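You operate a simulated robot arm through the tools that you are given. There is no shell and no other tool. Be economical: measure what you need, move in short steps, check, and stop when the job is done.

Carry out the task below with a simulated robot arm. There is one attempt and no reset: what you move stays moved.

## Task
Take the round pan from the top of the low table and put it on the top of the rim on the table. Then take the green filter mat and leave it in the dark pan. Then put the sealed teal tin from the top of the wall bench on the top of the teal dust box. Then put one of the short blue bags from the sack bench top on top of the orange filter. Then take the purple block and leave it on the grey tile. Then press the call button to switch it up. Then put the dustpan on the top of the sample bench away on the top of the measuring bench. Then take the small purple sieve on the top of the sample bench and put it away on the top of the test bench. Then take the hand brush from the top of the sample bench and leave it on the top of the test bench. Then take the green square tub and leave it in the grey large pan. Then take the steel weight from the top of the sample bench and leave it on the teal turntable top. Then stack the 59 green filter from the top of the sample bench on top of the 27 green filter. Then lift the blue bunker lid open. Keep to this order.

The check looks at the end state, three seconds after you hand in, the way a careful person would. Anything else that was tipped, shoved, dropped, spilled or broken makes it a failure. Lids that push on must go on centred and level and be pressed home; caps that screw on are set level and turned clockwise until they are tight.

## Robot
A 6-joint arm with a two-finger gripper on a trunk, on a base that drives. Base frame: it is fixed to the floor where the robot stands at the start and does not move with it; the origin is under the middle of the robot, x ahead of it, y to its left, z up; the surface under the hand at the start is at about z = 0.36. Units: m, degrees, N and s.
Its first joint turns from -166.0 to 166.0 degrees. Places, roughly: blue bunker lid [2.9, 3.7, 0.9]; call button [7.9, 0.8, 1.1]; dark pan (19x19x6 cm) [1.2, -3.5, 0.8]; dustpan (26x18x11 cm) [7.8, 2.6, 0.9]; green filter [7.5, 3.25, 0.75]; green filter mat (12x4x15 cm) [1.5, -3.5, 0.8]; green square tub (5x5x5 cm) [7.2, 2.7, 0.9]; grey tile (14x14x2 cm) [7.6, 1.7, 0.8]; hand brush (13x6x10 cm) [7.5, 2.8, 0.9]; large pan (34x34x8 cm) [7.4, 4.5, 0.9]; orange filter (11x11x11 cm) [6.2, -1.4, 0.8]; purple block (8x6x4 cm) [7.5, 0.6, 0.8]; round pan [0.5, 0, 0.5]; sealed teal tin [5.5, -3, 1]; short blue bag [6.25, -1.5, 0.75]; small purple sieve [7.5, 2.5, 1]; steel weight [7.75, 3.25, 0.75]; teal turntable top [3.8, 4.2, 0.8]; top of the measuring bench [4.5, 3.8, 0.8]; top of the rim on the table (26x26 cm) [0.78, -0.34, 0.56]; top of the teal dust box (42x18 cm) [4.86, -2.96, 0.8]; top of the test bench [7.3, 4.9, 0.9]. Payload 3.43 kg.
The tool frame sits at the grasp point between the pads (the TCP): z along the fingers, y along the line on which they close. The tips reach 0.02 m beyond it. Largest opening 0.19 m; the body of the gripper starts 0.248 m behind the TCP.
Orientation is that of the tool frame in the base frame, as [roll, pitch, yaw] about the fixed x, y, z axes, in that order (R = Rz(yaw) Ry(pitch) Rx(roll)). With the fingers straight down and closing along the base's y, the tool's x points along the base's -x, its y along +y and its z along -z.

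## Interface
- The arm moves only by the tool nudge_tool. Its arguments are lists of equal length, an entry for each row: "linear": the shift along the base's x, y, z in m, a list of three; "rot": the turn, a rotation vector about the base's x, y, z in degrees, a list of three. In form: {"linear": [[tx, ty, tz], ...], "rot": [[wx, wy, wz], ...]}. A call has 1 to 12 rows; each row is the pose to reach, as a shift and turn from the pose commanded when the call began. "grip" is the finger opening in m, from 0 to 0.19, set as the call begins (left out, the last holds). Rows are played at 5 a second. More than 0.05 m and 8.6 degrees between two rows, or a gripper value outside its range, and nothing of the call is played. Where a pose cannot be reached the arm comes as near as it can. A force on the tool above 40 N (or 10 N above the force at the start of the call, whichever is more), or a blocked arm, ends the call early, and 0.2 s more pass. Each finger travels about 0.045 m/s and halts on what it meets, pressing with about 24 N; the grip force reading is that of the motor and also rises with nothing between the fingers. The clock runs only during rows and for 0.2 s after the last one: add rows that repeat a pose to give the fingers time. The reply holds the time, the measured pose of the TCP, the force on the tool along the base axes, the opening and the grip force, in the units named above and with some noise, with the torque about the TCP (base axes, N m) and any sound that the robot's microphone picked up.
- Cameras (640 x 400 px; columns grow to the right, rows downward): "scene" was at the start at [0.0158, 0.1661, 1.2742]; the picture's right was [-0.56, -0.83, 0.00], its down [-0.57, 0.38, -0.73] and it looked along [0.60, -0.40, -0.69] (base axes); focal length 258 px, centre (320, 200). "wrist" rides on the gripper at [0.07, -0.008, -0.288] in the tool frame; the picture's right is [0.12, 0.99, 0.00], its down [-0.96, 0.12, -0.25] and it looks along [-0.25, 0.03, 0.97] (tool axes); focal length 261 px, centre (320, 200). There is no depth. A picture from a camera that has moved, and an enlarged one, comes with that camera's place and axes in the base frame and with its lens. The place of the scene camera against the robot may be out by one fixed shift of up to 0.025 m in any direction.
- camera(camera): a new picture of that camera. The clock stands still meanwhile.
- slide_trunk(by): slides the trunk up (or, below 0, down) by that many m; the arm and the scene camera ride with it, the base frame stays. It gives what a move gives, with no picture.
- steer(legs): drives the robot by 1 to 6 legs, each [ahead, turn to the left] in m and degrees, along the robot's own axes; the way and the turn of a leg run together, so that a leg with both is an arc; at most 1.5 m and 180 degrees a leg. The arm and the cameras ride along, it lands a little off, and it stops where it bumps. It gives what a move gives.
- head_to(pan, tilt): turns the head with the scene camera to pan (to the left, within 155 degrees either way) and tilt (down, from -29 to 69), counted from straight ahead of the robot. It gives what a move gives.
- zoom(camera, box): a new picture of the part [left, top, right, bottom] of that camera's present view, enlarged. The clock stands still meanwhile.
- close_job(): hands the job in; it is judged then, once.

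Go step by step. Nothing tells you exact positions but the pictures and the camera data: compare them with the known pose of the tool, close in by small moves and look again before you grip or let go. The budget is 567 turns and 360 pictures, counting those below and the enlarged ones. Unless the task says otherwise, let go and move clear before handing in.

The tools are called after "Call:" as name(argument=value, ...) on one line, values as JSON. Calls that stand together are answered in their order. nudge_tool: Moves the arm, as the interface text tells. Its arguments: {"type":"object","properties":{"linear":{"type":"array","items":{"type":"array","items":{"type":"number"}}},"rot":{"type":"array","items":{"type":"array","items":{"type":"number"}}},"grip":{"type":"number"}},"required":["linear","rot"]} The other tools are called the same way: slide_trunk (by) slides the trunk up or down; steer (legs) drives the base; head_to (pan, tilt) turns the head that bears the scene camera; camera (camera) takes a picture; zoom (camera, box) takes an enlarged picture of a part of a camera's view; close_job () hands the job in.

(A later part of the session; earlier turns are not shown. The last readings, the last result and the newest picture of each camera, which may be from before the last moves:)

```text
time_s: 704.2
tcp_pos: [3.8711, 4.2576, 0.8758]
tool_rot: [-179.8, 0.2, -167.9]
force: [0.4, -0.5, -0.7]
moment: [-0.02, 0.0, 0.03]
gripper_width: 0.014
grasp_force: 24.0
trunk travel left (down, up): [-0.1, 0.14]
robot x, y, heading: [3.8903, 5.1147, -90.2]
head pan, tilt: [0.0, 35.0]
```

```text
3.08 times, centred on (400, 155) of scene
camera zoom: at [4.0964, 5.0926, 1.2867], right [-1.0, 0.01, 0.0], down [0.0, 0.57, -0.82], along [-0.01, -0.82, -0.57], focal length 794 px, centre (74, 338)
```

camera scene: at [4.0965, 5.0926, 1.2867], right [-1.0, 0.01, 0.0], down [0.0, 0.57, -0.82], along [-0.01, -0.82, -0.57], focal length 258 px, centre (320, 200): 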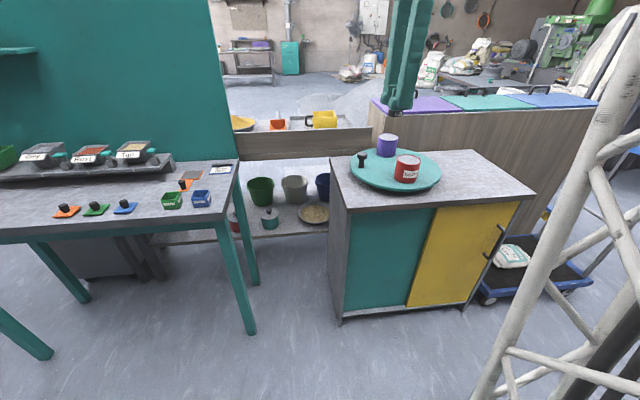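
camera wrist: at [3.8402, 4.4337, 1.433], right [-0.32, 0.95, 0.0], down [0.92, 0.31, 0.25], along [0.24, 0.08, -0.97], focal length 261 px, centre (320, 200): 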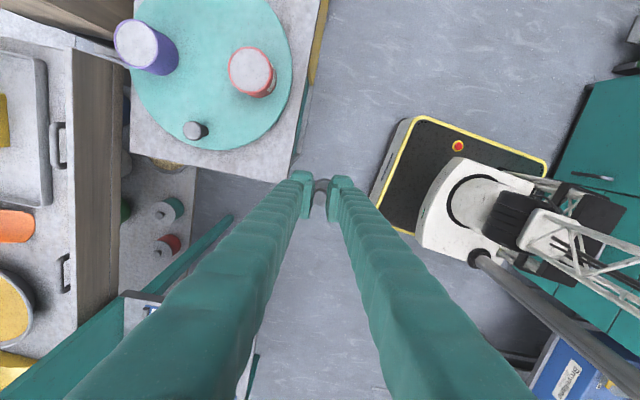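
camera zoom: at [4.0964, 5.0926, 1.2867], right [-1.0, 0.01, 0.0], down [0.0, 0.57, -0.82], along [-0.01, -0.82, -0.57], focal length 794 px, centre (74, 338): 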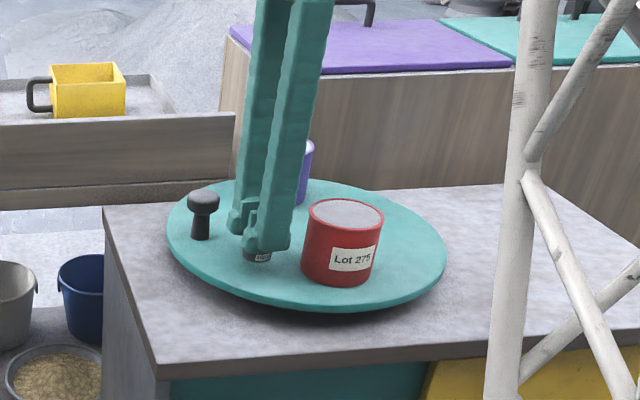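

Call:
nudge_tool(linear=[[0, 0, -0.004], [0, 0, -0.008], [0, 0, -0.012], [0, 0, -0.016], [0, 0, -0.02], [0, 0, -0.024]], rot=[[0, 0, 0], [0, 0, 0], [0, 0, 0], [0, 0, 0], [0, 0, 0], [0, 0, 0]])

Call:
zoom(camera="scene", box=[370, 140, 430, 200])

```text
time_s: 705.8
tcp_pos: [3.8707, 4.2581, 0.8568]
tool_rot: [-179.5, 0.2, -168.0]
force: [2.5, 3.5, 21.9]
moment: [0.58, -0.05, -0.02]
gripper_width: 0.0142
grasp_force: 23.9
trunk travel left (down, up): [-0.1, 0.14]
robot x, y, heading: [3.8864, 5.1073, -90.3]
head pan, tilt: [0.0, 35.0]
stopped in row 6: the force on the tool passed its limit at 42 N (the readings are from after the stop); the commanded pose is now the measured one
```

```text
6.67 times, centred on (400, 170) of scene
camera zoom: at [4.0965, 5.0935, 1.2867], right [-1.0, 0.01, 0.0], down [0.0, 0.57, -0.82], along [-0.01, -0.82, -0.57], focal length 1721 px, centre (-213, 400)
```

zoom: 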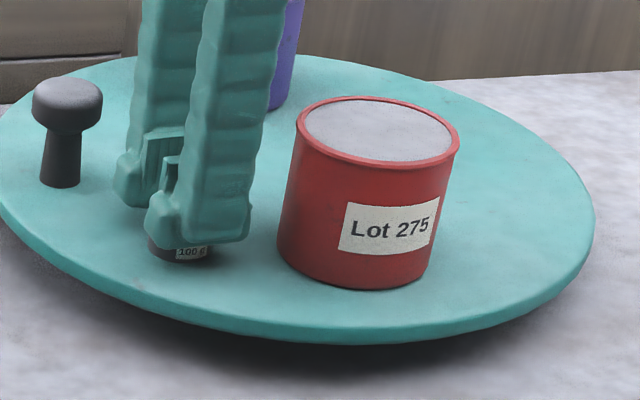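

Call:
nudge_tool(linear=[[0, 0, 0.002], [0, 0, 0.002], [0, 0, 0.002]], rot=[[0, 0, 0], [0, 0, 0], [0, 0, 0]], grip=0.035)

Call:
nudge_tool(linear=[[0, 0, 0.02], [0, 0, 0.06], [0, 0, 0.1], [0, 0, 0.14], [0, 0, 0.18], [0, 0.02, 0.22], [0, 0.05, 0.25], [0, 0.09, 0.27], [0, 0.13, 0.28]], rot=[[0, 0, 0], [0, 0, 0], [0, 0, 0], [0, 0, 0], [0, 0, 0], [0, 0, 0], [0, 0, 0], [0, 0, 0], [0, 0, 0]])

Call:
zoom(camera="scene", box=[330, 90, 470, 220])

```text
time_s: 706.6
tcp_pos: [3.8688, 4.2559, 0.8566]
tool_rot: [-179.5, 0.1, -167.9]
force: [-3.7, -4.4, 13.7]
moment: [0.3, 0.17, 0.09]
gripper_width: 0.0326
grasp_force: 0.0
trunk travel left (down, up): [-0.1, 0.14]
robot x, y, heading: [3.8916, 5.1096, -90.2]
head pan, tilt: [0.0, 35.0]
```

```text
time_s: 708.6
tcp_pos: [3.8705, 4.3872, 1.1363]
tool_rot: [-179.8, 0.2, -167.9]
force: [-1.0, -1.2, -1.3]
moment: [0.25, -0.02, 0.02]
gripper_width: 0.035
grasp_force: 0.1
trunk travel left (down, up): [-0.1, 0.14]
robot x, y, heading: [3.8905, 5.1067, -90.2]
head pan, tilt: [0.0, 35.0]
```

```text
3.08 times, centred on (400, 155) of scene
camera zoom: at [4.0964, 5.0919, 1.2867], right [-1.0, 0.01, 0.0], down [0.0, 0.57, -0.82], along [-0.01, -0.82, -0.57], focal length 794 px, centre (74, 338)
```

zoom: 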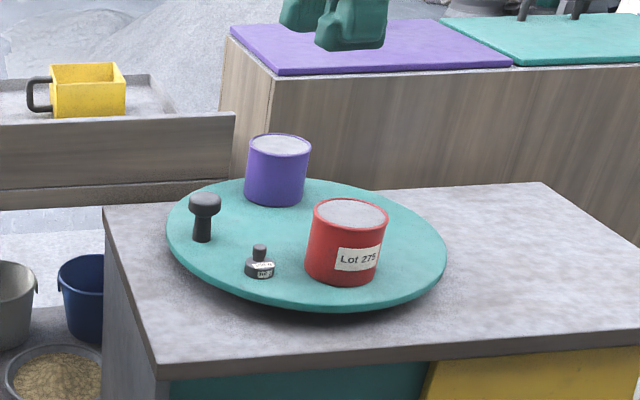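

Step 11 is done. I'm returning along the corridor to the sample bench for the filters.

Call:
steer(legs=[[0, 90], [1.1, 0], [0.95, 0], [0, -45], [0.75, 0], [0, -45]])

Call:
steer(legs=[[1.45, 0], [0, 92], [0.35, 0]])

Call:
camera(camera="wrist")

```text
time_s: 730.8
tcp_pos: [6.4325, 3.8203, 1.1346]
tool_rot: [-179.6, 0.3, -168.3]
force: [0.4, -0.6, -0.3]
moment: [0.01, -0.03, 0.02]
gripper_width: 0.0352
grasp_force: 0.0
trunk travel left (down, up): [-0.1, 0.14]
robot x, y, heading: [6.4553, 4.5398, -90.7]
head pan, tilt: [0.0, 35.0]
```

```text
time_s: 743.9
tcp_pos: [7.5132, 3.0858, 1.1361]
tool_rot: [-179.5, 0.1, -77.3]
force: [-0.5, -0.2, -0.2]
moment: [0.03, 0.01, 0.0]
gripper_width: 0.0348
grasp_force: 0.0
trunk travel left (down, up): [-0.1, 0.14]
robot x, y, heading: [6.7912, 3.0963, -0.1]
head pan, tilt: [0.0, 35.0]
```

```text
142 pictures are left
camera wrist: at [7.5357, 3.0165, 1.4255], right [-0.94, -0.33, -0.01], down [-0.33, 0.91, 0.25], along [-0.08, 0.24, -0.97], focal length 261 px, centre (320, 200)
```

wrist: 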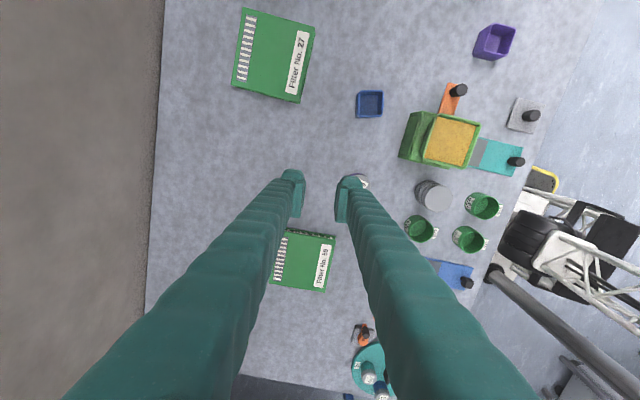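

Call:
nudge_tool(linear=[[-0.006, 0.04, 0], [-0.012, 0.08, 0], [-0.02, 0.12, 0], [-0.027, 0.16, -0.01], [-0.034, 0.2, -0.03], [-0.036, 0.208, -0.07]], rot=[[0, 0, 0], [0, 0, 0], [0, 0, 0], [0, 0, 0], [0, 0, 0], [0, 0, 0]], grip=0.17)

Call:
camera(camera="wrist")

```text
time_s: 745.3
tcp_pos: [7.4784, 3.2941, 1.0681]
tool_rot: [-179.6, 0.2, -77.3]
force: [-0.8, 0.5, -0.5]
moment: [0.03, -0.01, 0.0]
gripper_width: 0.1597
grasp_force: 0.0
trunk travel left (down, up): [-0.1, 0.14]
robot x, y, heading: [6.7942, 3.0983, 0.4]
head pan, tilt: [0.0, 35.0]
```

```text
141 pictures are left
camera wrist: at [7.4999, 3.2254, 1.3557], right [-0.94, -0.33, -0.01], down [-0.33, 0.91, 0.25], along [-0.08, 0.24, -0.97], focal length 261 px, centre (320, 200)
```

wrist: 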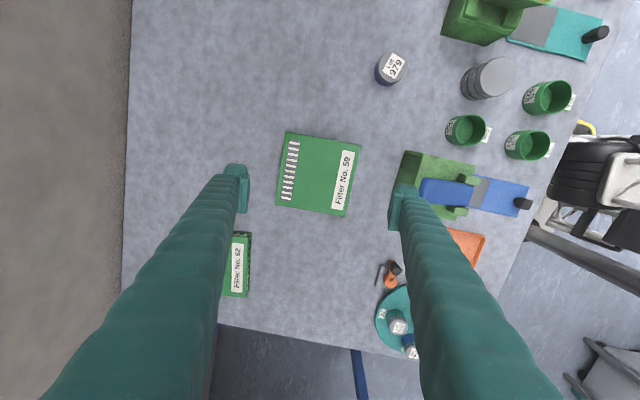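

Call:
nudge_tool(linear=[[0, 0, 0], [0, 0, 0], [0, 0, 0], [0, 0, 0], [0, 0, 0], [0, 0, 0], [0, 0, 0], [0, 0, 0], [0, 0, 0], [0, 0, 0], [0, 0, 0]], rot=[[0, 0, -8.2], [0, 0, -16.4], [0, 0, -24.6], [0, 0, -32.8], [0, 0, -41], [0, 0, -49.2], [0, 0, -57.4], [0, 0, -65.6], [0, 0, -73.8], [0, 0, -82], [0, 0, -90]])

Call:
zoom(camera="wrist", box=[200, 60, 440, 260])

```text
time_s: 747.7
tcp_pos: [7.4765, 3.2927, 1.0667]
tool_rot: [-179.6, 0.1, -167.4]
force: [-0.1, 0.2, 0.9]
moment: [-0.01, 0.03, 0.02]
gripper_width: 0.1701
grasp_force: 0.1
trunk travel left (down, up): [-0.1, 0.14]
robot x, y, heading: [6.7883, 3.0979, 0.1]
head pan, tilt: [0.0, 35.0]
```

```text
2.00 times, centred on (320, 160) of wrist
camera zoom: at [7.4095, 3.2709, 1.3557], right [-0.33, 0.94, -0.01], down [0.91, 0.32, 0.25], along [0.24, 0.08, -0.97], focal length 521 px, centre (320, 280)
```

zoom: 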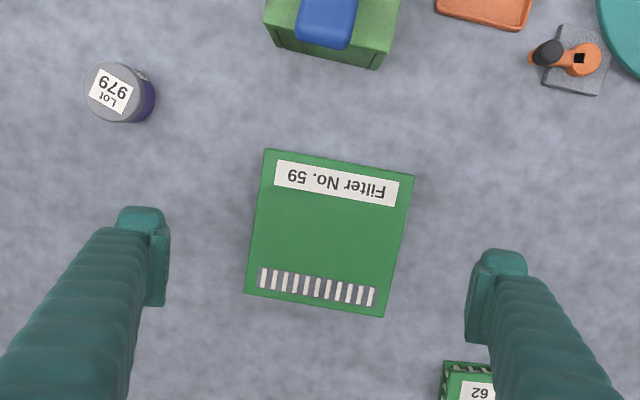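

Call:
nudge_tool(linear=[[0.004, 0.008, -0.04], [0.004, 0.008, -0.08], [0.004, 0.008, -0.12], [0.004, 0.008, -0.15], [0.004, 0.008, -0.17], [0.004, 0.008, -0.183]], rot=[[0, 0, -2], [0, 0, -3.7], [0, 0, -3.7], [0, 0, -3.7], [0, 0, -3.7], [0, 0, -3.7]])

Call:
camera(camera="wrist")

```text
time_s: 749.1
tcp_pos: [7.4815, 3.3019, 0.8831]
tool_rot: [-179.6, 0.1, -171.0]
force: [-0.2, 0.3, -0.1]
moment: [0.02, -0.03, 0.0]
gripper_width: 0.1701
grasp_force: 0.0
trunk travel left (down, up): [-0.1, 0.14]
robot x, y, heading: [6.7926, 3.0989, 0.2]
head pan, tilt: [0.0, 35.0]
```

```text
139 pictures are left
camera wrist: at [7.4129, 3.2834, 1.1729], right [-0.27, 0.96, -0.01], down [0.93, 0.27, 0.25], along [0.24, 0.06, -0.97], focal length 261 px, centre (320, 200)
```

wrist: 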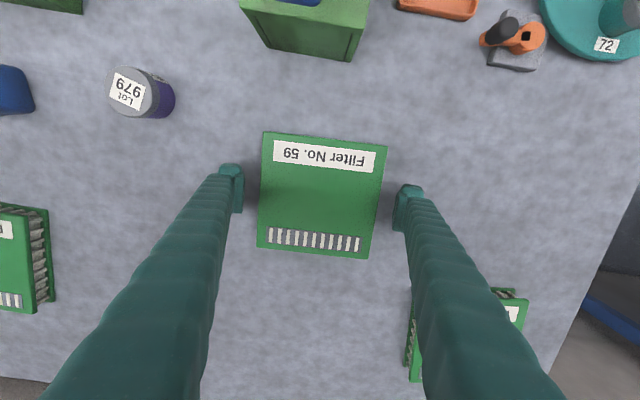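

Call:
nudge_tool(linear=[[0, 0, 0], [0, 0, 0], [0, 0, 0], [0, 0, 0], [0, 0, 0]], rot=[[0, 0, 0], [0, 0, 0], [0, 0, 0], [0, 0, 0], [0, 0, 0]], grip=0.09)

Call:
nudge_tool(linear=[[0, 0, 0.015], [0, 0, 0.04], [0, 0, 0.08], [0, 0, 0.12]], rot=[[0, 0, 0], [0, 0, 0], [0, 0, 0], [0, 0, 0]])

Call:
camera(camera="wrist")

Call:
camera(camera="scene")

```text
time_s: 750.3
tcp_pos: [7.4824, 3.3013, 0.8842]
tool_rot: [-179.6, 0.2, -171.0]
force: [0.3, -0.9, 0.9]
moment: [-0.02, 0.09, -0.01]
gripper_width: 0.1338
grasp_force: 23.9
trunk travel left (down, up): [-0.1, 0.14]
robot x, y, heading: [6.7926, 3.0985, 0.2]
head pan, tilt: [0.0, 35.0]
```

```text
time_s: 751.3
tcp_pos: [7.4813, 3.301, 1.0031]
tool_rot: [-179.5, 0.3, -171.0]
force: [-0.9, 0.2, -2.4]
moment: [-0.03, 0.07, 0.03]
gripper_width: 0.1337
grasp_force: 24.3
trunk travel left (down, up): [-0.1, 0.14]
robot x, y, heading: [6.7986, 3.0989, 0.3]
head pan, tilt: [0.0, 35.0]
```

```text
138 pictures are left
camera wrist: at [7.4129, 3.283, 1.2926], right [-0.27, 0.96, -0.01], down [0.93, 0.27, 0.25], along [0.24, 0.06, -0.97], focal length 261 px, centre (320, 200)
```

wrist: 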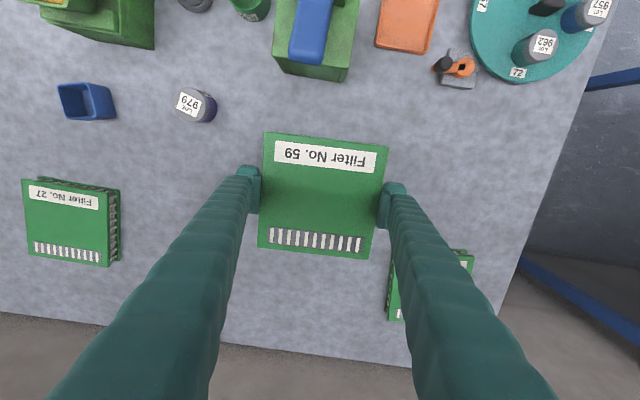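

```text
137 pictures are left
camera scene: at [6.8266, 3.3103, 1.2866], right [0.0, -1.0, 0.0], down [-0.57, 0.0, -0.82], along [0.82, 0.0, -0.57], focal length 258 px, centre (320, 200)
```

scene: 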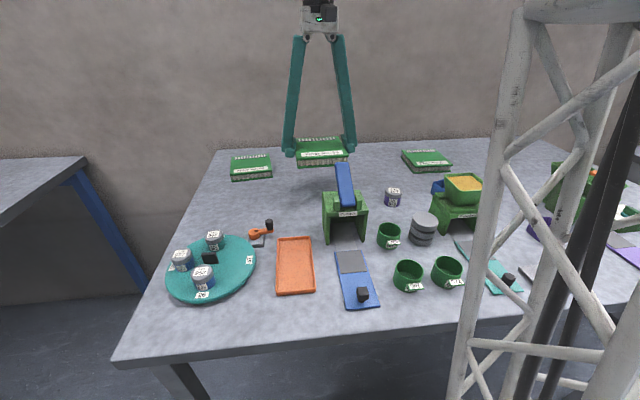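

Call:
nudge_tool(linear=[[0.018, -0.038, 0.01], [0.036, -0.076, 0.02], [0.054, -0.115, 0.03], [0.072, -0.153, 0.03], [0.09, -0.19, 0.03], [0.108, -0.23, 0.03], [0.126, -0.268, 0.03], [0.144, -0.306, 0.03], [0.162, -0.345, 0.03], [0.18, -0.383, 0.03]], rot=[[0, 0, 0], [0, 0, 0], [0, 0, 0], [0, 0, 0], [0, 0, 0], [0, 0, 0], [0, 0, 0], [0, 0, 0], [0, 0, 0], [0, 0, 0]])

Call:
camera(camera="wrist")

Call:
zoom(camera="scene", box=[370, 90, 500, 200])

```text
time_s: 753.5
tcp_pos: [7.6613, 2.9174, 1.0333]
tool_rot: [-179.6, 0.2, -171.0]
force: [-0.6, 0.8, -1.8]
moment: [-0.13, -0.09, -0.04]
gripper_width: 0.1336
grasp_force: 23.8
trunk travel left (down, up): [-0.1, 0.14]
robot x, y, heading: [6.791, 3.1021, 0.2]
head pan, tilt: [0.0, 35.0]
```

```text
136 pictures are left
camera wrist: at [7.5928, 2.9, 1.3228], right [-0.27, 0.96, -0.01], down [0.93, 0.27, 0.25], along [0.24, 0.06, -0.97], focal length 261 px, centre (320, 200)
```

wrist: 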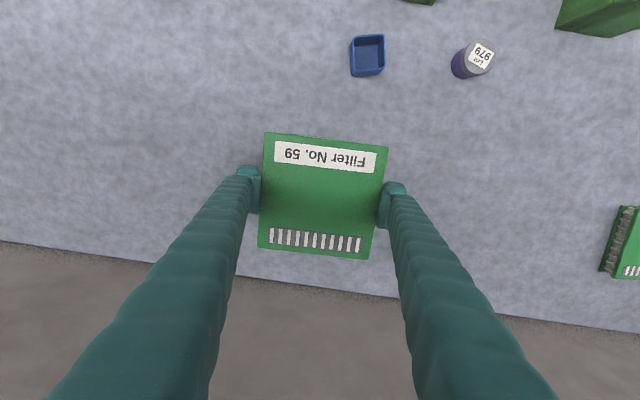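

```text
3.64 times, centred on (435, 145) of scene
camera zoom: at [6.8263, 3.3103, 1.2866], right [0.0, -1.0, 0.0], down [-0.57, 0.0, -0.82], along [0.82, 0.0, -0.57], focal length 938 px, centre (-98, 400)
```

zoom: 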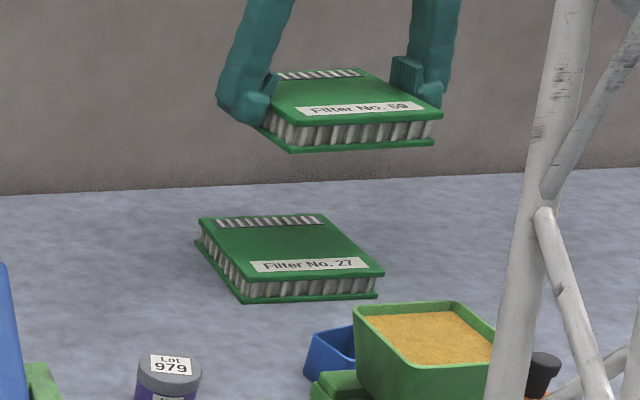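

Filter 59 hangs over 27. From edge measurements I need a shift of about (+8, +7) mm and -4° of yaw, then I'll lower near and re-check.

Call:
nudge_tool(linear=[[0.004, 0.004, -0.03], [0.008, 0.007, -0.06], [0.008, 0.007, -0.08], [0.008, 0.007, -0.095]], rot=[[0, 0, -2], [0, 0, -4], [0, 0, -4], [0, 0, -4]])

Call:
zoom(camera="scene", box=[380, 100, 470, 190])

Call:
zoom(camera="wrist", box=[200, 90, 440, 290])

```text
time_s: 754.5
tcp_pos: [7.67, 2.9251, 0.9381]
tool_rot: [-179.6, 0.2, -175.1]
force: [0.5, -0.2, -2.8]
moment: [0.0, -0.04, 0.03]
gripper_width: 0.1334
grasp_force: 24.0
trunk travel left (down, up): [-0.1, 0.14]
robot x, y, heading: [6.7942, 3.0984, 0.4]
head pan, tilt: [0.0, 35.0]
```

```text
4.44 times, centred on (425, 145) of scene
camera zoom: at [6.8265, 3.31, 1.2867], right [0.0, -1.0, 0.0], down [-0.57, 0.0, -0.82], along [0.82, 0.0, -0.57], focal length 1147 px, centre (-147, 444)
```

zoom: 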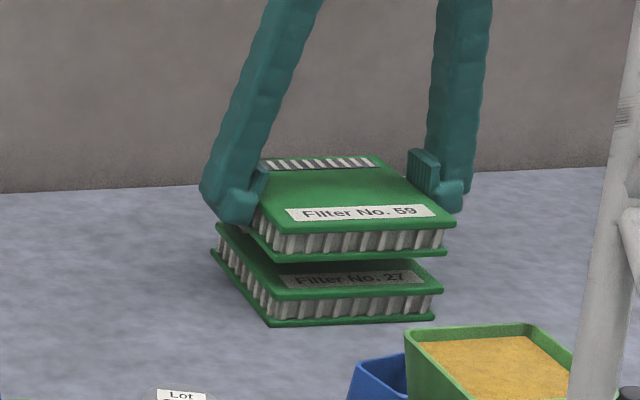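

```text
2.00 times, centred on (320, 190) of wrist
camera zoom: at [7.5993, 2.9117, 1.2273], right [-0.2, 0.98, -0.01], down [0.95, 0.2, 0.25], along [0.25, 0.04, -0.97], focal length 521 px, centre (320, 220)
```

zoom: 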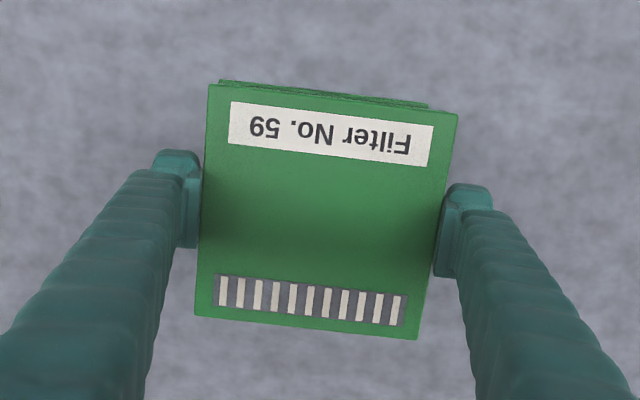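

Call:
nudge_tool(linear=[[-0.001, -0.005, 0], [-0.001, -0.005, -0.006], [-0.001, -0.005, -0.012], [-0.001, -0.005, -0.017], [-0.001, -0.005, -0.021], [-0.001, -0.005, -0.025]], rot=[[0, 0, 0], [0, 0, 0], [0, 0, 0], [0, 0, 0], [0, 0, 0], [0, 0, 0]])

Call:
zoom(camera="scene", box=[380, 100, 470, 190])

Call:
zoom(camera="wrist", box=[200, 90, 440, 290])

```text
time_s: 755.9
tcp_pos: [7.6686, 2.9196, 0.914]
tool_rot: [-179.7, 0.3, -175.1]
force: [1.6, -0.7, 4.8]
moment: [0.44, 0.59, -0.01]
gripper_width: 0.1338
grasp_force: 23.6
trunk travel left (down, up): [-0.1, 0.14]
robot x, y, heading: [6.7957, 3.0971, 0.4]
head pan, tilt: [0.0, 35.0]
```

```text
4.44 times, centred on (425, 145) of scene
camera zoom: at [6.8263, 3.31, 1.2869], right [0.0, -1.0, 0.0], down [-0.57, 0.0, -0.82], along [0.82, 0.0, -0.57], focal length 1147 px, centre (-147, 444)
```

zoom: 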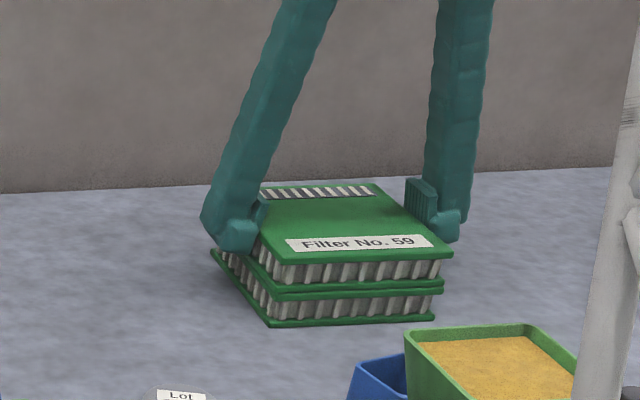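

```text
2.00 times, centred on (320, 190) of wrist
camera zoom: at [7.5978, 2.9071, 1.2033], right [-0.2, 0.98, -0.01], down [0.95, 0.2, 0.25], along [0.25, 0.04, -0.97], focal length 521 px, centre (320, 220)
```

zoom: 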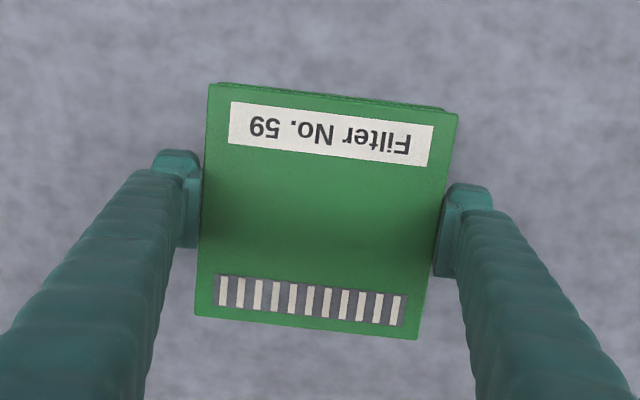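

Aligned and in contact. I'm releasing.

Call:
nudge_tool(linear=[[0, 0, 0], [0, 0, 0], [0, 0, 0]], rot=[[0, 0, 0], [0, 0, 0], [0, 0, 0]], grip=0.165)

Call:
nudge_tool(linear=[[0, 0, 0.03], [0, 0, 0.07], [0, 0, 0.11], [0, 0, 0.15], [0, 0, 0.19], [-0.04, 0, 0.21], [-0.08, 0, 0.22]], rot=[[0, 0, 0], [0, 0, 0], [0, 0, 0], [0, 0, 0], [0, 0, 0], [0, 0, 0], [0, 0, 0]])

Call:
zoom(camera="scene", box=[380, 100, 470, 190])

Call:
camera(camera="wrist")

```text
time_s: 756.7
tcp_pos: [7.6677, 2.9204, 0.9137]
tool_rot: [-179.6, 0.3, -175.0]
force: [-0.8, 0.2, 0.6]
moment: [0.04, -0.01, 0.03]
gripper_width: 0.165
grasp_force: 0.1
trunk travel left (down, up): [-0.1, 0.14]
robot x, y, heading: [6.7948, 3.0983, 0.3]
head pan, tilt: [0.0, 35.0]
```

```text
time_s: 758.3
tcp_pos: [7.5887, 2.9197, 1.1327]
tool_rot: [-179.6, 0.1, -175.1]
force: [0.1, -0.3, -0.6]
moment: [0.06, 0.29, 0.03]
gripper_width: 0.165
grasp_force: 0.1
trunk travel left (down, up): [-0.1, 0.14]
robot x, y, heading: [6.7953, 3.0916, 0.2]
head pan, tilt: [0.0, 35.0]
```

```text
4.44 times, centred on (425, 145) of scene
camera zoom: at [6.8271, 3.31, 1.2867], right [0.0, -1.0, 0.0], down [-0.57, 0.0, -0.82], along [0.82, 0.0, -0.57], focal length 1147 px, centre (-147, 444)
```

zoom: 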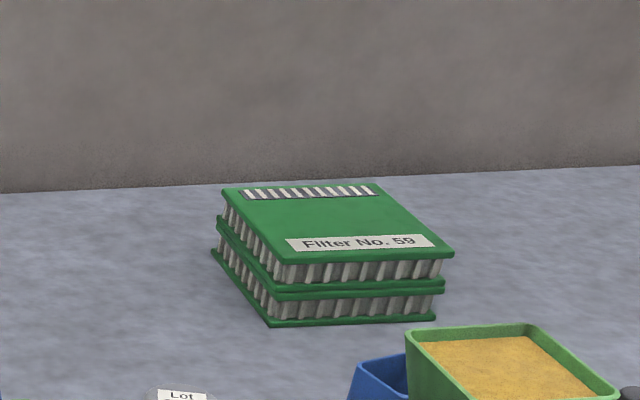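

```text
129 pictures are left
camera wrist: at [7.5194, 2.9072, 1.4215], right [-0.21, 0.98, -0.01], down [0.95, 0.2, 0.25], along [0.24, 0.04, -0.97], focal length 261 px, centre (320, 200)
```

wrist: 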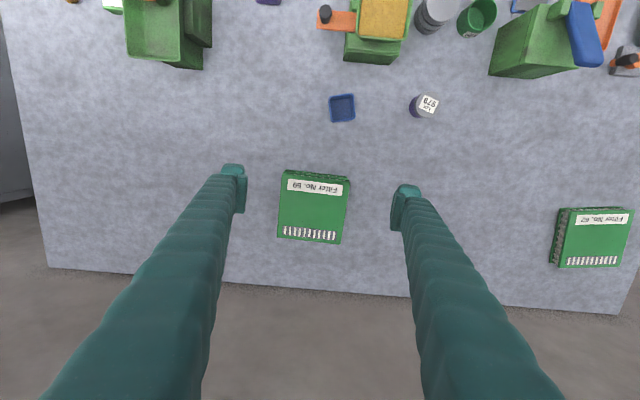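

Step 12 is done. The last job is the blue bunker lid near (2.9, 3.7); I'm driving west along the south side of the benches.

Call:
steer(legs=[[-0.35, 0], [0, 120], [0, 63], [1.2, 0], [1.2, 0], [0.95, 0]])

Call:
head_to(pan=-40, tilt=30)

Call:
camera(camera="scene")

```text
time_s: 784.5
tcp_pos: [2.2912, 3.2604, 1.134]
tool_rot: [-179.6, 0.2, 5.2]
force: [0.8, 2.0, 0.5]
moment: [-0.41, 0.09, 0.02]
gripper_width: 0.1647
grasp_force: 0.1
trunk travel left (down, up): [-0.1, 0.14]
robot x, y, heading: [3.0849, 3.0647, 178.9]
head pan, tilt: [0.0, 35.0]
```

```text
time_s: 785.6
tcp_pos: [2.2924, 3.2597, 1.1322]
tool_rot: [-179.7, 0.3, 5.1]
force: [0.0, 0.4, 0.7]
moment: [-0.03, 0.01, -0.03]
gripper_width: 0.1652
grasp_force: 0.0
trunk travel left (down, up): [-0.1, 0.14]
robot x, y, heading: [3.0903, 3.0674, 179.1]
head pan, tilt: [-40.0, 30.0]
```

```text
128 pictures are left
camera scene: at [3.0826, 2.937, 1.2945], right [0.66, 0.75, 0.0], down [0.38, -0.33, -0.87], along [-0.65, 0.57, -0.5], focal length 258 px, centre (320, 200)
```

scene: 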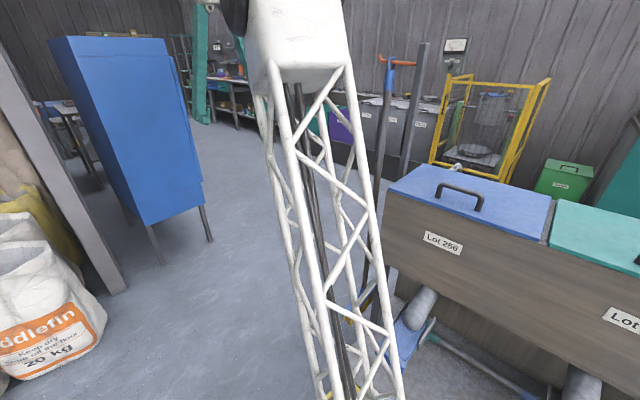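

Call:
nudge_tool(linear=[[0.04, -0.01, 0], [0.08, -0.02, 0], [0.12, -0.03, 0], [0.16, -0.04, 0], [0.2, -0.05, 0], [0.24, -0.06, 0]], rot=[[0, 0, 0], [0, 0, 0], [0, 0, 0], [0, 0, 0], [0, 0, 0], [0, 0, 0]], grip=0.06)

Call:
steer(legs=[[0, 40], [0.2, 0], [0, -129]])

Call:
head_to(pan=0, tilt=35)

Call:
camera(camera="scene")

Call:
camera(camera="wrist")

```text
time_s: 787.0
tcp_pos: [2.5307, 3.1998, 1.1315]
tool_rot: [-179.6, 0.3, 5.3]
force: [0.2, -0.1, -0.3]
moment: [-0.02, -0.06, 0.0]
gripper_width: 0.0601
grasp_force: 0.1
trunk travel left (down, up): [-0.1, 0.14]
robot x, y, heading: [3.0889, 3.0629, 178.8]
head pan, tilt: [-40.0, 30.0]
```

```text
time_s: 788.5
tcp_pos: [2.5162, 3.0327, 1.1319]
tool_rot: [-179.6, 0.1, 21.5]
force: [0.4, 1.1, 0.3]
moment: [0.0, -0.01, -0.01]
gripper_width: 0.0599
grasp_force: 0.1
trunk travel left (down, up): [-0.1, 0.14]
robot x, y, heading: [3.0919, 3.0613, -164.9]
head pan, tilt: [-40.0, 30.0]
stopped in leg 1: the robot was blocked; the commanded pose is now the measured one
```

```text
time_s: 789.6
tcp_pos: [2.5168, 3.0333, 1.1331]
tool_rot: [-179.6, 0.1, 21.6]
force: [0.4, -1.1, 0.5]
moment: [-0.01, 0.02, 0.02]
gripper_width: 0.0597
grasp_force: 0.1
trunk travel left (down, up): [-0.1, 0.14]
robot x, y, heading: [3.0938, 3.064, -164.9]
head pan, tilt: [0.0, 35.0]
```

```text
127 pictures are left
camera scene: at [3.1207, 2.876, 1.2867], right [-0.26, 0.97, 0.0], down [0.55, 0.15, -0.82], along [-0.79, -0.21, -0.57], focal length 258 px, centre (320, 200)
```

scene: 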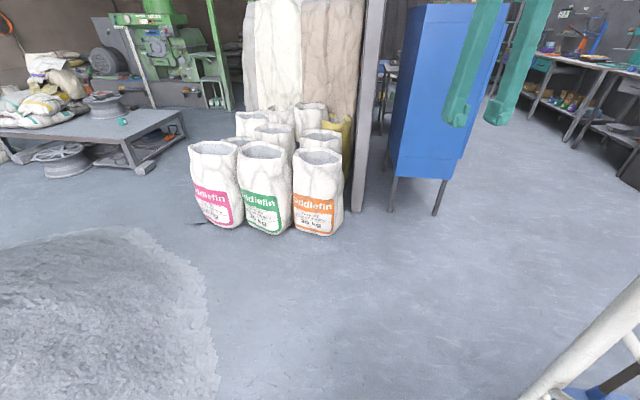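

```text
126 pictures are left
camera wrist: at [2.5809, 3.0652, 1.4222], right [0.48, -0.88, -0.01], down [-0.85, -0.46, 0.25], along [-0.22, -0.11, -0.97], focal length 261 px, centre (320, 200)
```

wrist: 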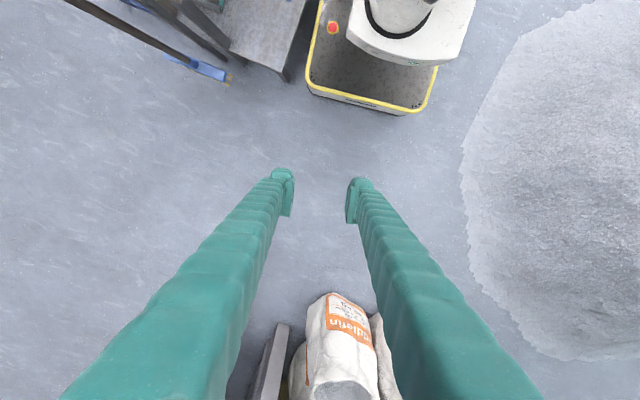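

Call:
steer(legs=[[0.3, 0], [0, 30], [0.27, 0], [0, -45], [-0.25, 0], [0, -89]])

Call:
camera(camera="scene")

Call:
camera(camera="wrist")

```text
time_s: 792.5
tcp_pos: [2.2403, 2.8513, 1.1332]
tool_rot: [-179.6, 0.2, 32.0]
force: [-0.2, 0.2, 0.5]
moment: [0.03, -0.02, 0.0]
gripper_width: 0.06
grasp_force: 0.1
trunk travel left (down, up): [-0.1, 0.14]
robot x, y, heading: [2.7978, 2.9792, -155.0]
head pan, tilt: [0.0, 35.0]
stopped in leg 2: the robot was blocked; the commanded pose is now the measured one
```

```text
125 pictures are left
camera scene: at [2.8652, 2.8033, 1.2867], right [-0.42, 0.91, 0.0], down [0.52, 0.24, -0.82], along [-0.74, -0.35, -0.57], focal length 258 px, centre (320, 200)
```

scene: 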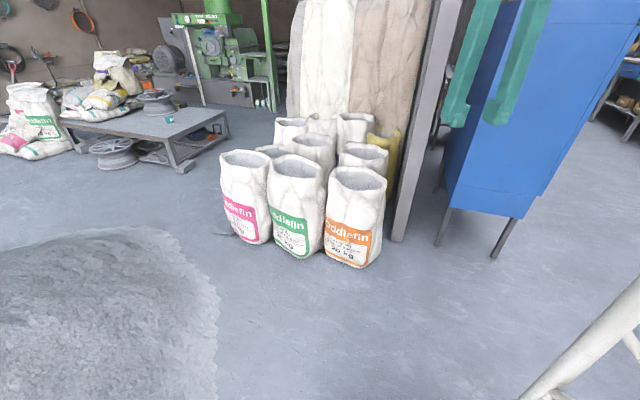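

```text
124 pictures are left
camera wrist: at [2.2985, 2.8942, 1.4221], right [0.63, -0.78, -0.01], down [-0.75, -0.61, 0.25], along [-0.2, -0.15, -0.97], focal length 261 px, centre (320, 200)
```

wrist: 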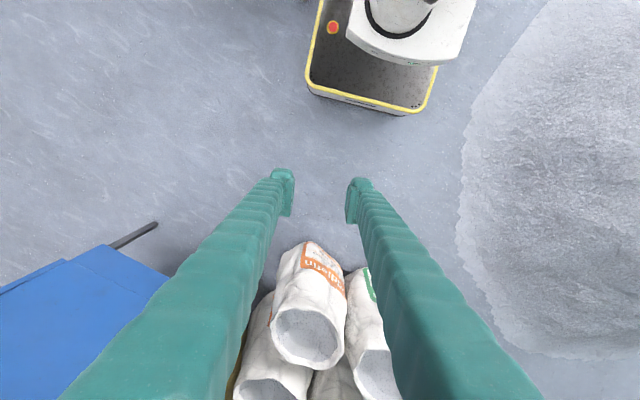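

Call:
steer(legs=[[0.47, 0], [0, -25], [-0.46, 0], [0, -88]])

Call:
camera(camera="scene")

Call:
camera(camera="wrist")

```text
time_s: 803.0
tcp_pos: [2.9355, 3.3483, 1.1338]
tool_rot: [-179.5, 0.1, -81.0]
force: [-0.4, 0.4, 0.7]
moment: [0.01, 0.03, 0.04]
gripper_width: 0.06
grasp_force: 0.1
trunk travel left (down, up): [-0.1, 0.14]
robot x, y, heading: [2.8352, 2.7808, 92.2]
head pan, tilt: [0.0, 35.0]
```

```text
123 pictures are left
camera scene: at [2.6461, 2.8174, 1.2867], right [1.0, 0.04, 0.0], down [0.02, -0.57, -0.82], along [-0.03, 0.82, -0.57], focal length 258 px, centre (320, 200)
```

scene: 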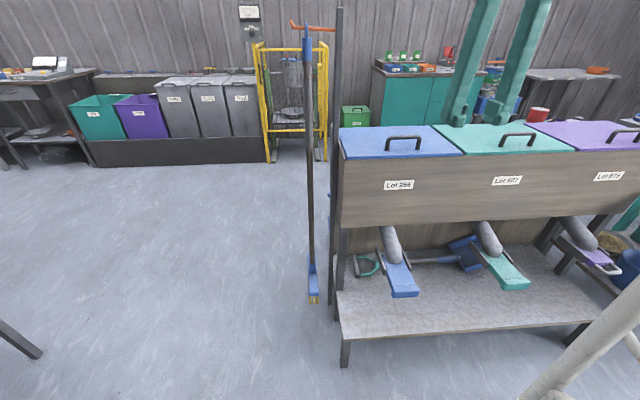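

```text
122 pictures are left
camera wrist: at [2.9544, 3.279, 1.4221], right [-0.96, -0.27, -0.01], down [-0.27, 0.93, 0.25], along [-0.06, 0.24, -0.97], focal length 261 px, centre (320, 200)
```

wrist: 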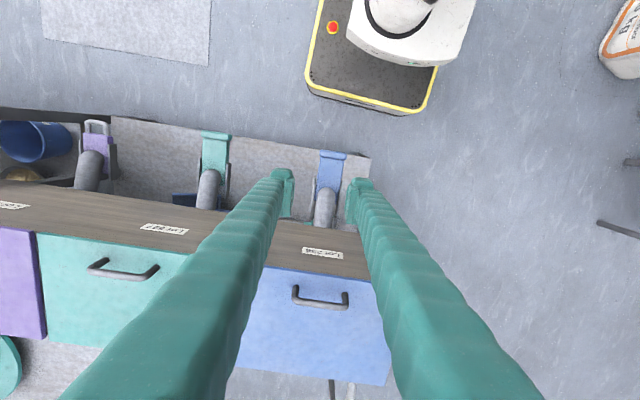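

The blue lid is hinged at the back (y of about 3.82) with its handle bar along x at about (2.874, 3.573, 0.975). I'm raising the trunk, moving in a little, and turning the tool to close along y.

Call:
slide_trunk(by=0.14)

Call:
steer(legs=[[0.09, 0]])

Call:
nudge_tool(linear=[[-0.005, 0.005, 0], [-0.01, 0.01, 0], [-0.015, 0.015, 0], [-0.02, 0.02, 0], [-0.025, 0.025, 0], [-0.03, 0.03, 0], [-0.035, 0.035, 0], [-0.04, 0.04, 0], [-0.045, 0.045, 0], [-0.05, 0.05, 0]], rot=[[0, 0, 8.1], [0, 0, 16.2], [0, 0, 24.3], [0, 0, 32.4], [0, 0, 40.5], [0, 0, 48.6], [0, 0, 56.7], [0, 0, 64.8], [0, 0, 72.9], [0, 0, 81]])

Call:
camera(camera="wrist")

Call:
camera(camera="scene")

```text
time_s: 804.6
tcp_pos: [2.9362, 3.3498, 1.2734]
tool_rot: [-179.6, 0.2, -81.0]
force: [0.0, -0.4, -0.8]
moment: [-0.02, -0.01, -0.02]
gripper_width: 0.0602
grasp_force: 0.0
trunk travel left (down, up): [-0.24, 0.0]
robot x, y, heading: [2.8416, 2.7825, 92.4]
head pan, tilt: [0.0, 35.0]
```

```text
time_s: 805.7
tcp_pos: [2.9337, 3.4406, 1.2737]
tool_rot: [-179.6, 0.2, -81.0]
force: [-0.3, 0.1, 0.0]
moment: [0.06, -0.01, -0.01]
gripper_width: 0.0601
grasp_force: 0.1
trunk travel left (down, up): [-0.24, 0.0]
robot x, y, heading: [2.833, 2.8766, 92.1]
head pan, tilt: [0.0, 35.0]
```

```text
time_s: 807.9
tcp_pos: [2.8831, 3.4893, 1.2727]
tool_rot: [-179.6, 0.2, 0.1]
force: [0.3, -1.1, 0.0]
moment: [0.01, 0.04, -0.02]
gripper_width: 0.06
grasp_force: 0.1
trunk travel left (down, up): [-0.24, 0.0]
robot x, y, heading: [2.8315, 2.8737, 92.3]
head pan, tilt: [0.0, 35.0]
```

```text
121 pictures are left
camera wrist: at [2.9547, 3.4957, 1.5618], right [0.12, -0.99, -0.01], down [-0.96, -0.12, 0.25], along [-0.25, -0.02, -0.97], focal length 261 px, centre (320, 200)
```

wrist: 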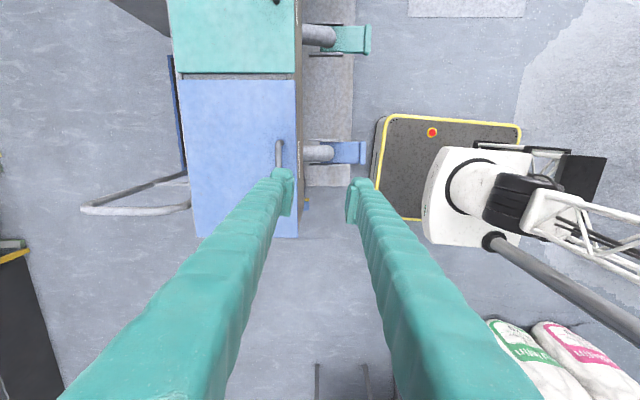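

```text
120 pictures are left
camera scene: at [2.6427, 2.908, 1.4267], right [1.0, 0.04, 0.0], down [0.02, -0.57, -0.82], along [-0.03, 0.82, -0.57], focal length 258 px, centre (320, 200)
```

scene: 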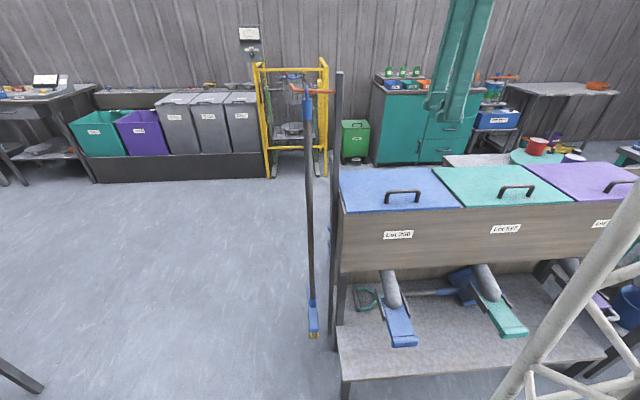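

Call:
nudge_tool(linear=[[-0.003, 0.03, -0.03], [-0.006, 0.06, -0.06], [-0.008, 0.088, -0.09], [-0.008, 0.09, -0.13], [-0.008, 0.09, -0.17]], rot=[[0, 0, 0], [0, 0, 0], [0, 0, 0], [0, 0, 0], [0, 0, 0]])

Call:
zoom(camera="wrist", box=[200, 60, 440, 260])

Call:
zoom(camera="scene", box=[330, 100, 490, 240])

```text
time_s: 809.1
tcp_pos: [2.8752, 3.5798, 1.1022]
tool_rot: [-179.6, 0.3, 0.0]
force: [-0.1, -0.3, -0.1]
moment: [0.04, 0.0, 0.02]
gripper_width: 0.06
grasp_force: 0.0
trunk travel left (down, up): [-0.24, 0.0]
robot x, y, heading: [2.8331, 2.8756, 92.2]
head pan, tilt: [0.0, 35.0]
```

```text
2.00 times, centred on (320, 160) of wrist
camera zoom: at [2.9464, 3.5856, 1.3915], right [0.12, -0.99, -0.01], down [-0.96, -0.12, 0.25], along [-0.25, -0.02, -0.97], focal length 521 px, centre (320, 280)
```

zoom: 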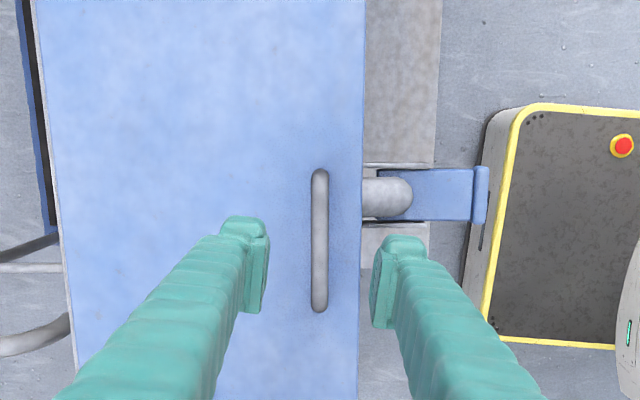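

```text
2.86 times, centred on (410, 170) of scene
camera zoom: at [2.6426, 2.908, 1.4267], right [1.0, 0.04, 0.0], down [0.02, -0.57, -0.82], along [-0.03, 0.82, -0.57], focal length 737 px, centre (63, 286)
```

zoom: 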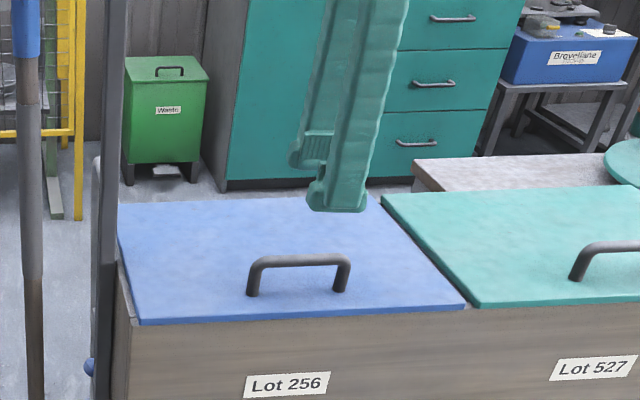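

Call:
nudge_tool(linear=[[0, 0, -0.04], [0, 0, -0.08], [0, 0, -0.1], [0, 0, -0.11], [0, 0, -0.12], [0, 0, -0.13], [0, 0, -0.14], [0, 0, -0.15], [0, 0, -0.16], [0, 0, -0.17]], rot=[[0, 0, 0], [0, 0, 0], [0, 0, 0], [0, 0, 0], [0, 0, 0], [0, 0, 0], [0, 0, 0], [0, 0, 0], [0, 0, 0], [0, 0, 0]])

Call:
zoom(camera="scene", box=[350, 130, 450, 220])

```text
time_s: 810.7
tcp_pos: [2.8756, 3.5799, 0.9716]
tool_rot: [-179.2, 0.2, 0.0]
force: [-1.3, -10.7, 29.0]
moment: [0.25, 0.11, 0.12]
gripper_width: 0.0589
grasp_force: 0.0
trunk travel left (down, up): [-0.24, 0.0]
robot x, y, heading: [2.8346, 2.8759, 92.3]
head pan, tilt: [0.0, 35.0]
stopped in row 7: the force on the tool passed its limit at 56 N (the readings are from after the stop); the commanded pose is now the measured one
```

```text
4.44 times, centred on (400, 175) of scene
camera zoom: at [2.6425, 2.9067, 1.4271], right [1.0, 0.04, 0.0], down [0.02, -0.57, -0.82], along [-0.03, 0.82, -0.57], focal length 1147 px, centre (-36, 311)
```

zoom: 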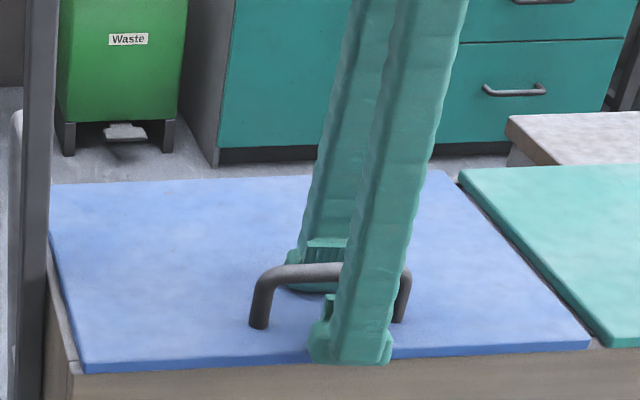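

Call:
nudge_tool(linear=[[0, 0, 0.005], [0, 0, 0.01], [0, 0, 0.01], [0, 0, 0.01], [0, 0, 0.01]], rot=[[0, 0, 0], [0, 0, 0], [0, 0, 0], [0, 0, 0], [0, 0, 0]], grip=0.0)

Call:
zoom(camera="scene", box=[350, 130, 450, 220])

```text
time_s: 811.9
tcp_pos: [2.8749, 3.5807, 0.9798]
tool_rot: [-179.2, 0.1, 0.1]
force: [2.0, -1.6, -1.9]
moment: [0.01, 0.1, 1.94]
gripper_width: 0.0128
grasp_force: 45.0
trunk travel left (down, up): [-0.24, 0.0]
robot x, y, heading: [2.8357, 2.8757, 92.4]
head pan, tilt: [0.0, 35.0]
```

```text
4.44 times, centred on (400, 175) of scene
camera zoom: at [2.6427, 2.9082, 1.4266], right [1.0, 0.04, 0.0], down [0.02, -0.57, -0.82], along [-0.03, 0.82, -0.57], focal length 1147 px, centre (-36, 311)
```

zoom: 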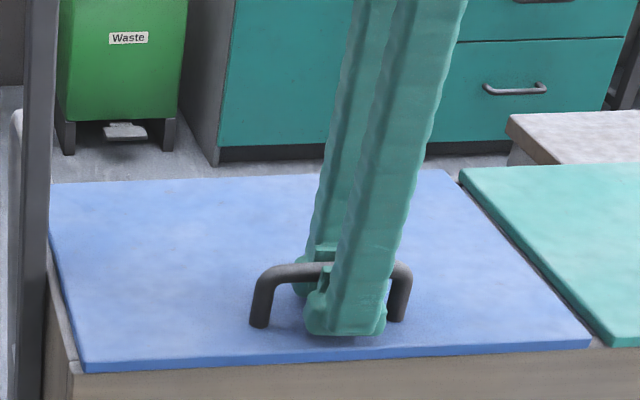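

The bar is gripped. I'm lifting along an arc about the hinge in small steps.

Call:
nudge_tool(linear=[[0, 0.0045, 0.0206], [0, 0.011, 0.041], [0, 0.0193, 0.0604], [0, 0.0295, 0.0792]], rot=[[0, 0, 0], [0, 0, 0], [0, 0, 0], [0, 0, 0]])

Call:
camera(camera="scene")

```text
time_s: 813.0
tcp_pos: [2.8727, 3.613, 1.0548]
tool_rot: [-179.2, 0.3, 0.3]
force: [-8.9, 14.4, -13.5]
moment: [-0.31, 0.12, 1.98]
gripper_width: 0.0121
grasp_force: 45.1
trunk travel left (down, up): [-0.24, 0.0]
robot x, y, heading: [2.8348, 2.8758, 92.6]
head pan, tilt: [0.0, 35.0]
stopped in row 4: the force on the tool passed its limit at 42 N (the readings are from after the stop); the commanded pose is now the measured one
```

```text
115 pictures are left
camera scene: at [2.642, 2.9084, 1.4267], right [1.0, 0.04, 0.0], down [0.03, -0.57, -0.82], along [-0.04, 0.82, -0.57], focal length 258 px, centre (320, 200)
```

scene: 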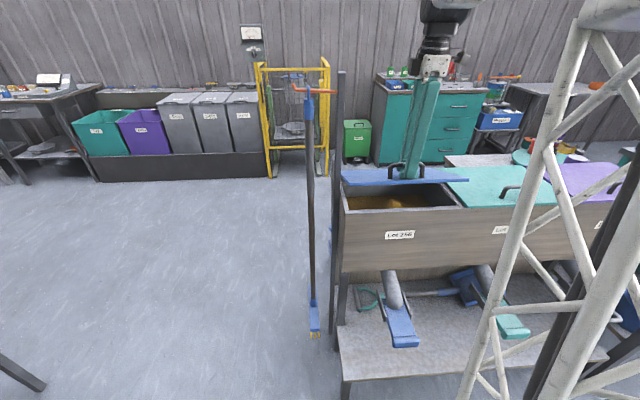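

Call:
nudge_tool(linear=[[0, 0.011, 0.0135], [0, 0.0223, 0.0256], [0, 0.0348, 0.0366], [0, 0.0482, 0.0465], [0, 0.0624, 0.0552]], rot=[[0, 0, 0], [0, 0, 0], [0, 0, 0], [0, 0, 0], [0, 0, 0]])

Call:
camera(camera="scene")

```text
time_s: 813.8
tcp_pos: [2.8692, 3.6386, 1.0898]
tool_rot: [-179.3, 0.5, 0.3]
force: [-10.6, -9.7, 3.8]
moment: [0.11, 0.33, 2.14]
gripper_width: 0.0124
grasp_force: 45.0
trunk travel left (down, up): [-0.24, 0.0]
robot x, y, heading: [2.8337, 2.8745, 92.5]
head pan, tilt: [0.0, 35.0]
stopped in row 3: the force on the tool passed its limit at 43 N (the readings are from after the stop); the commanded pose is now the measured one
```

```text
114 pictures are left
camera scene: at [2.6418, 2.9055, 1.4269], right [1.0, 0.05, 0.0], down [0.03, -0.57, -0.82], along [-0.04, 0.82, -0.57], focal length 258 px, centre (320, 200)
```

scene: 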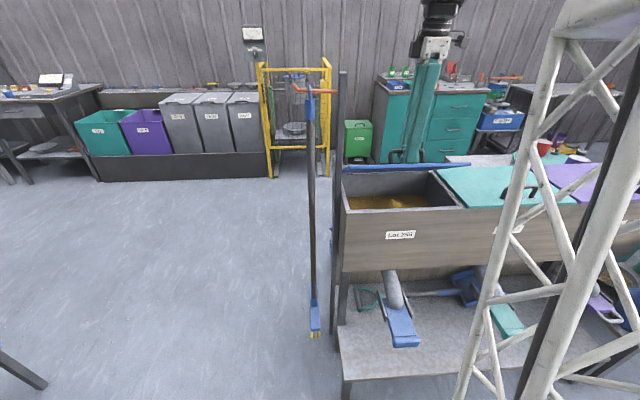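

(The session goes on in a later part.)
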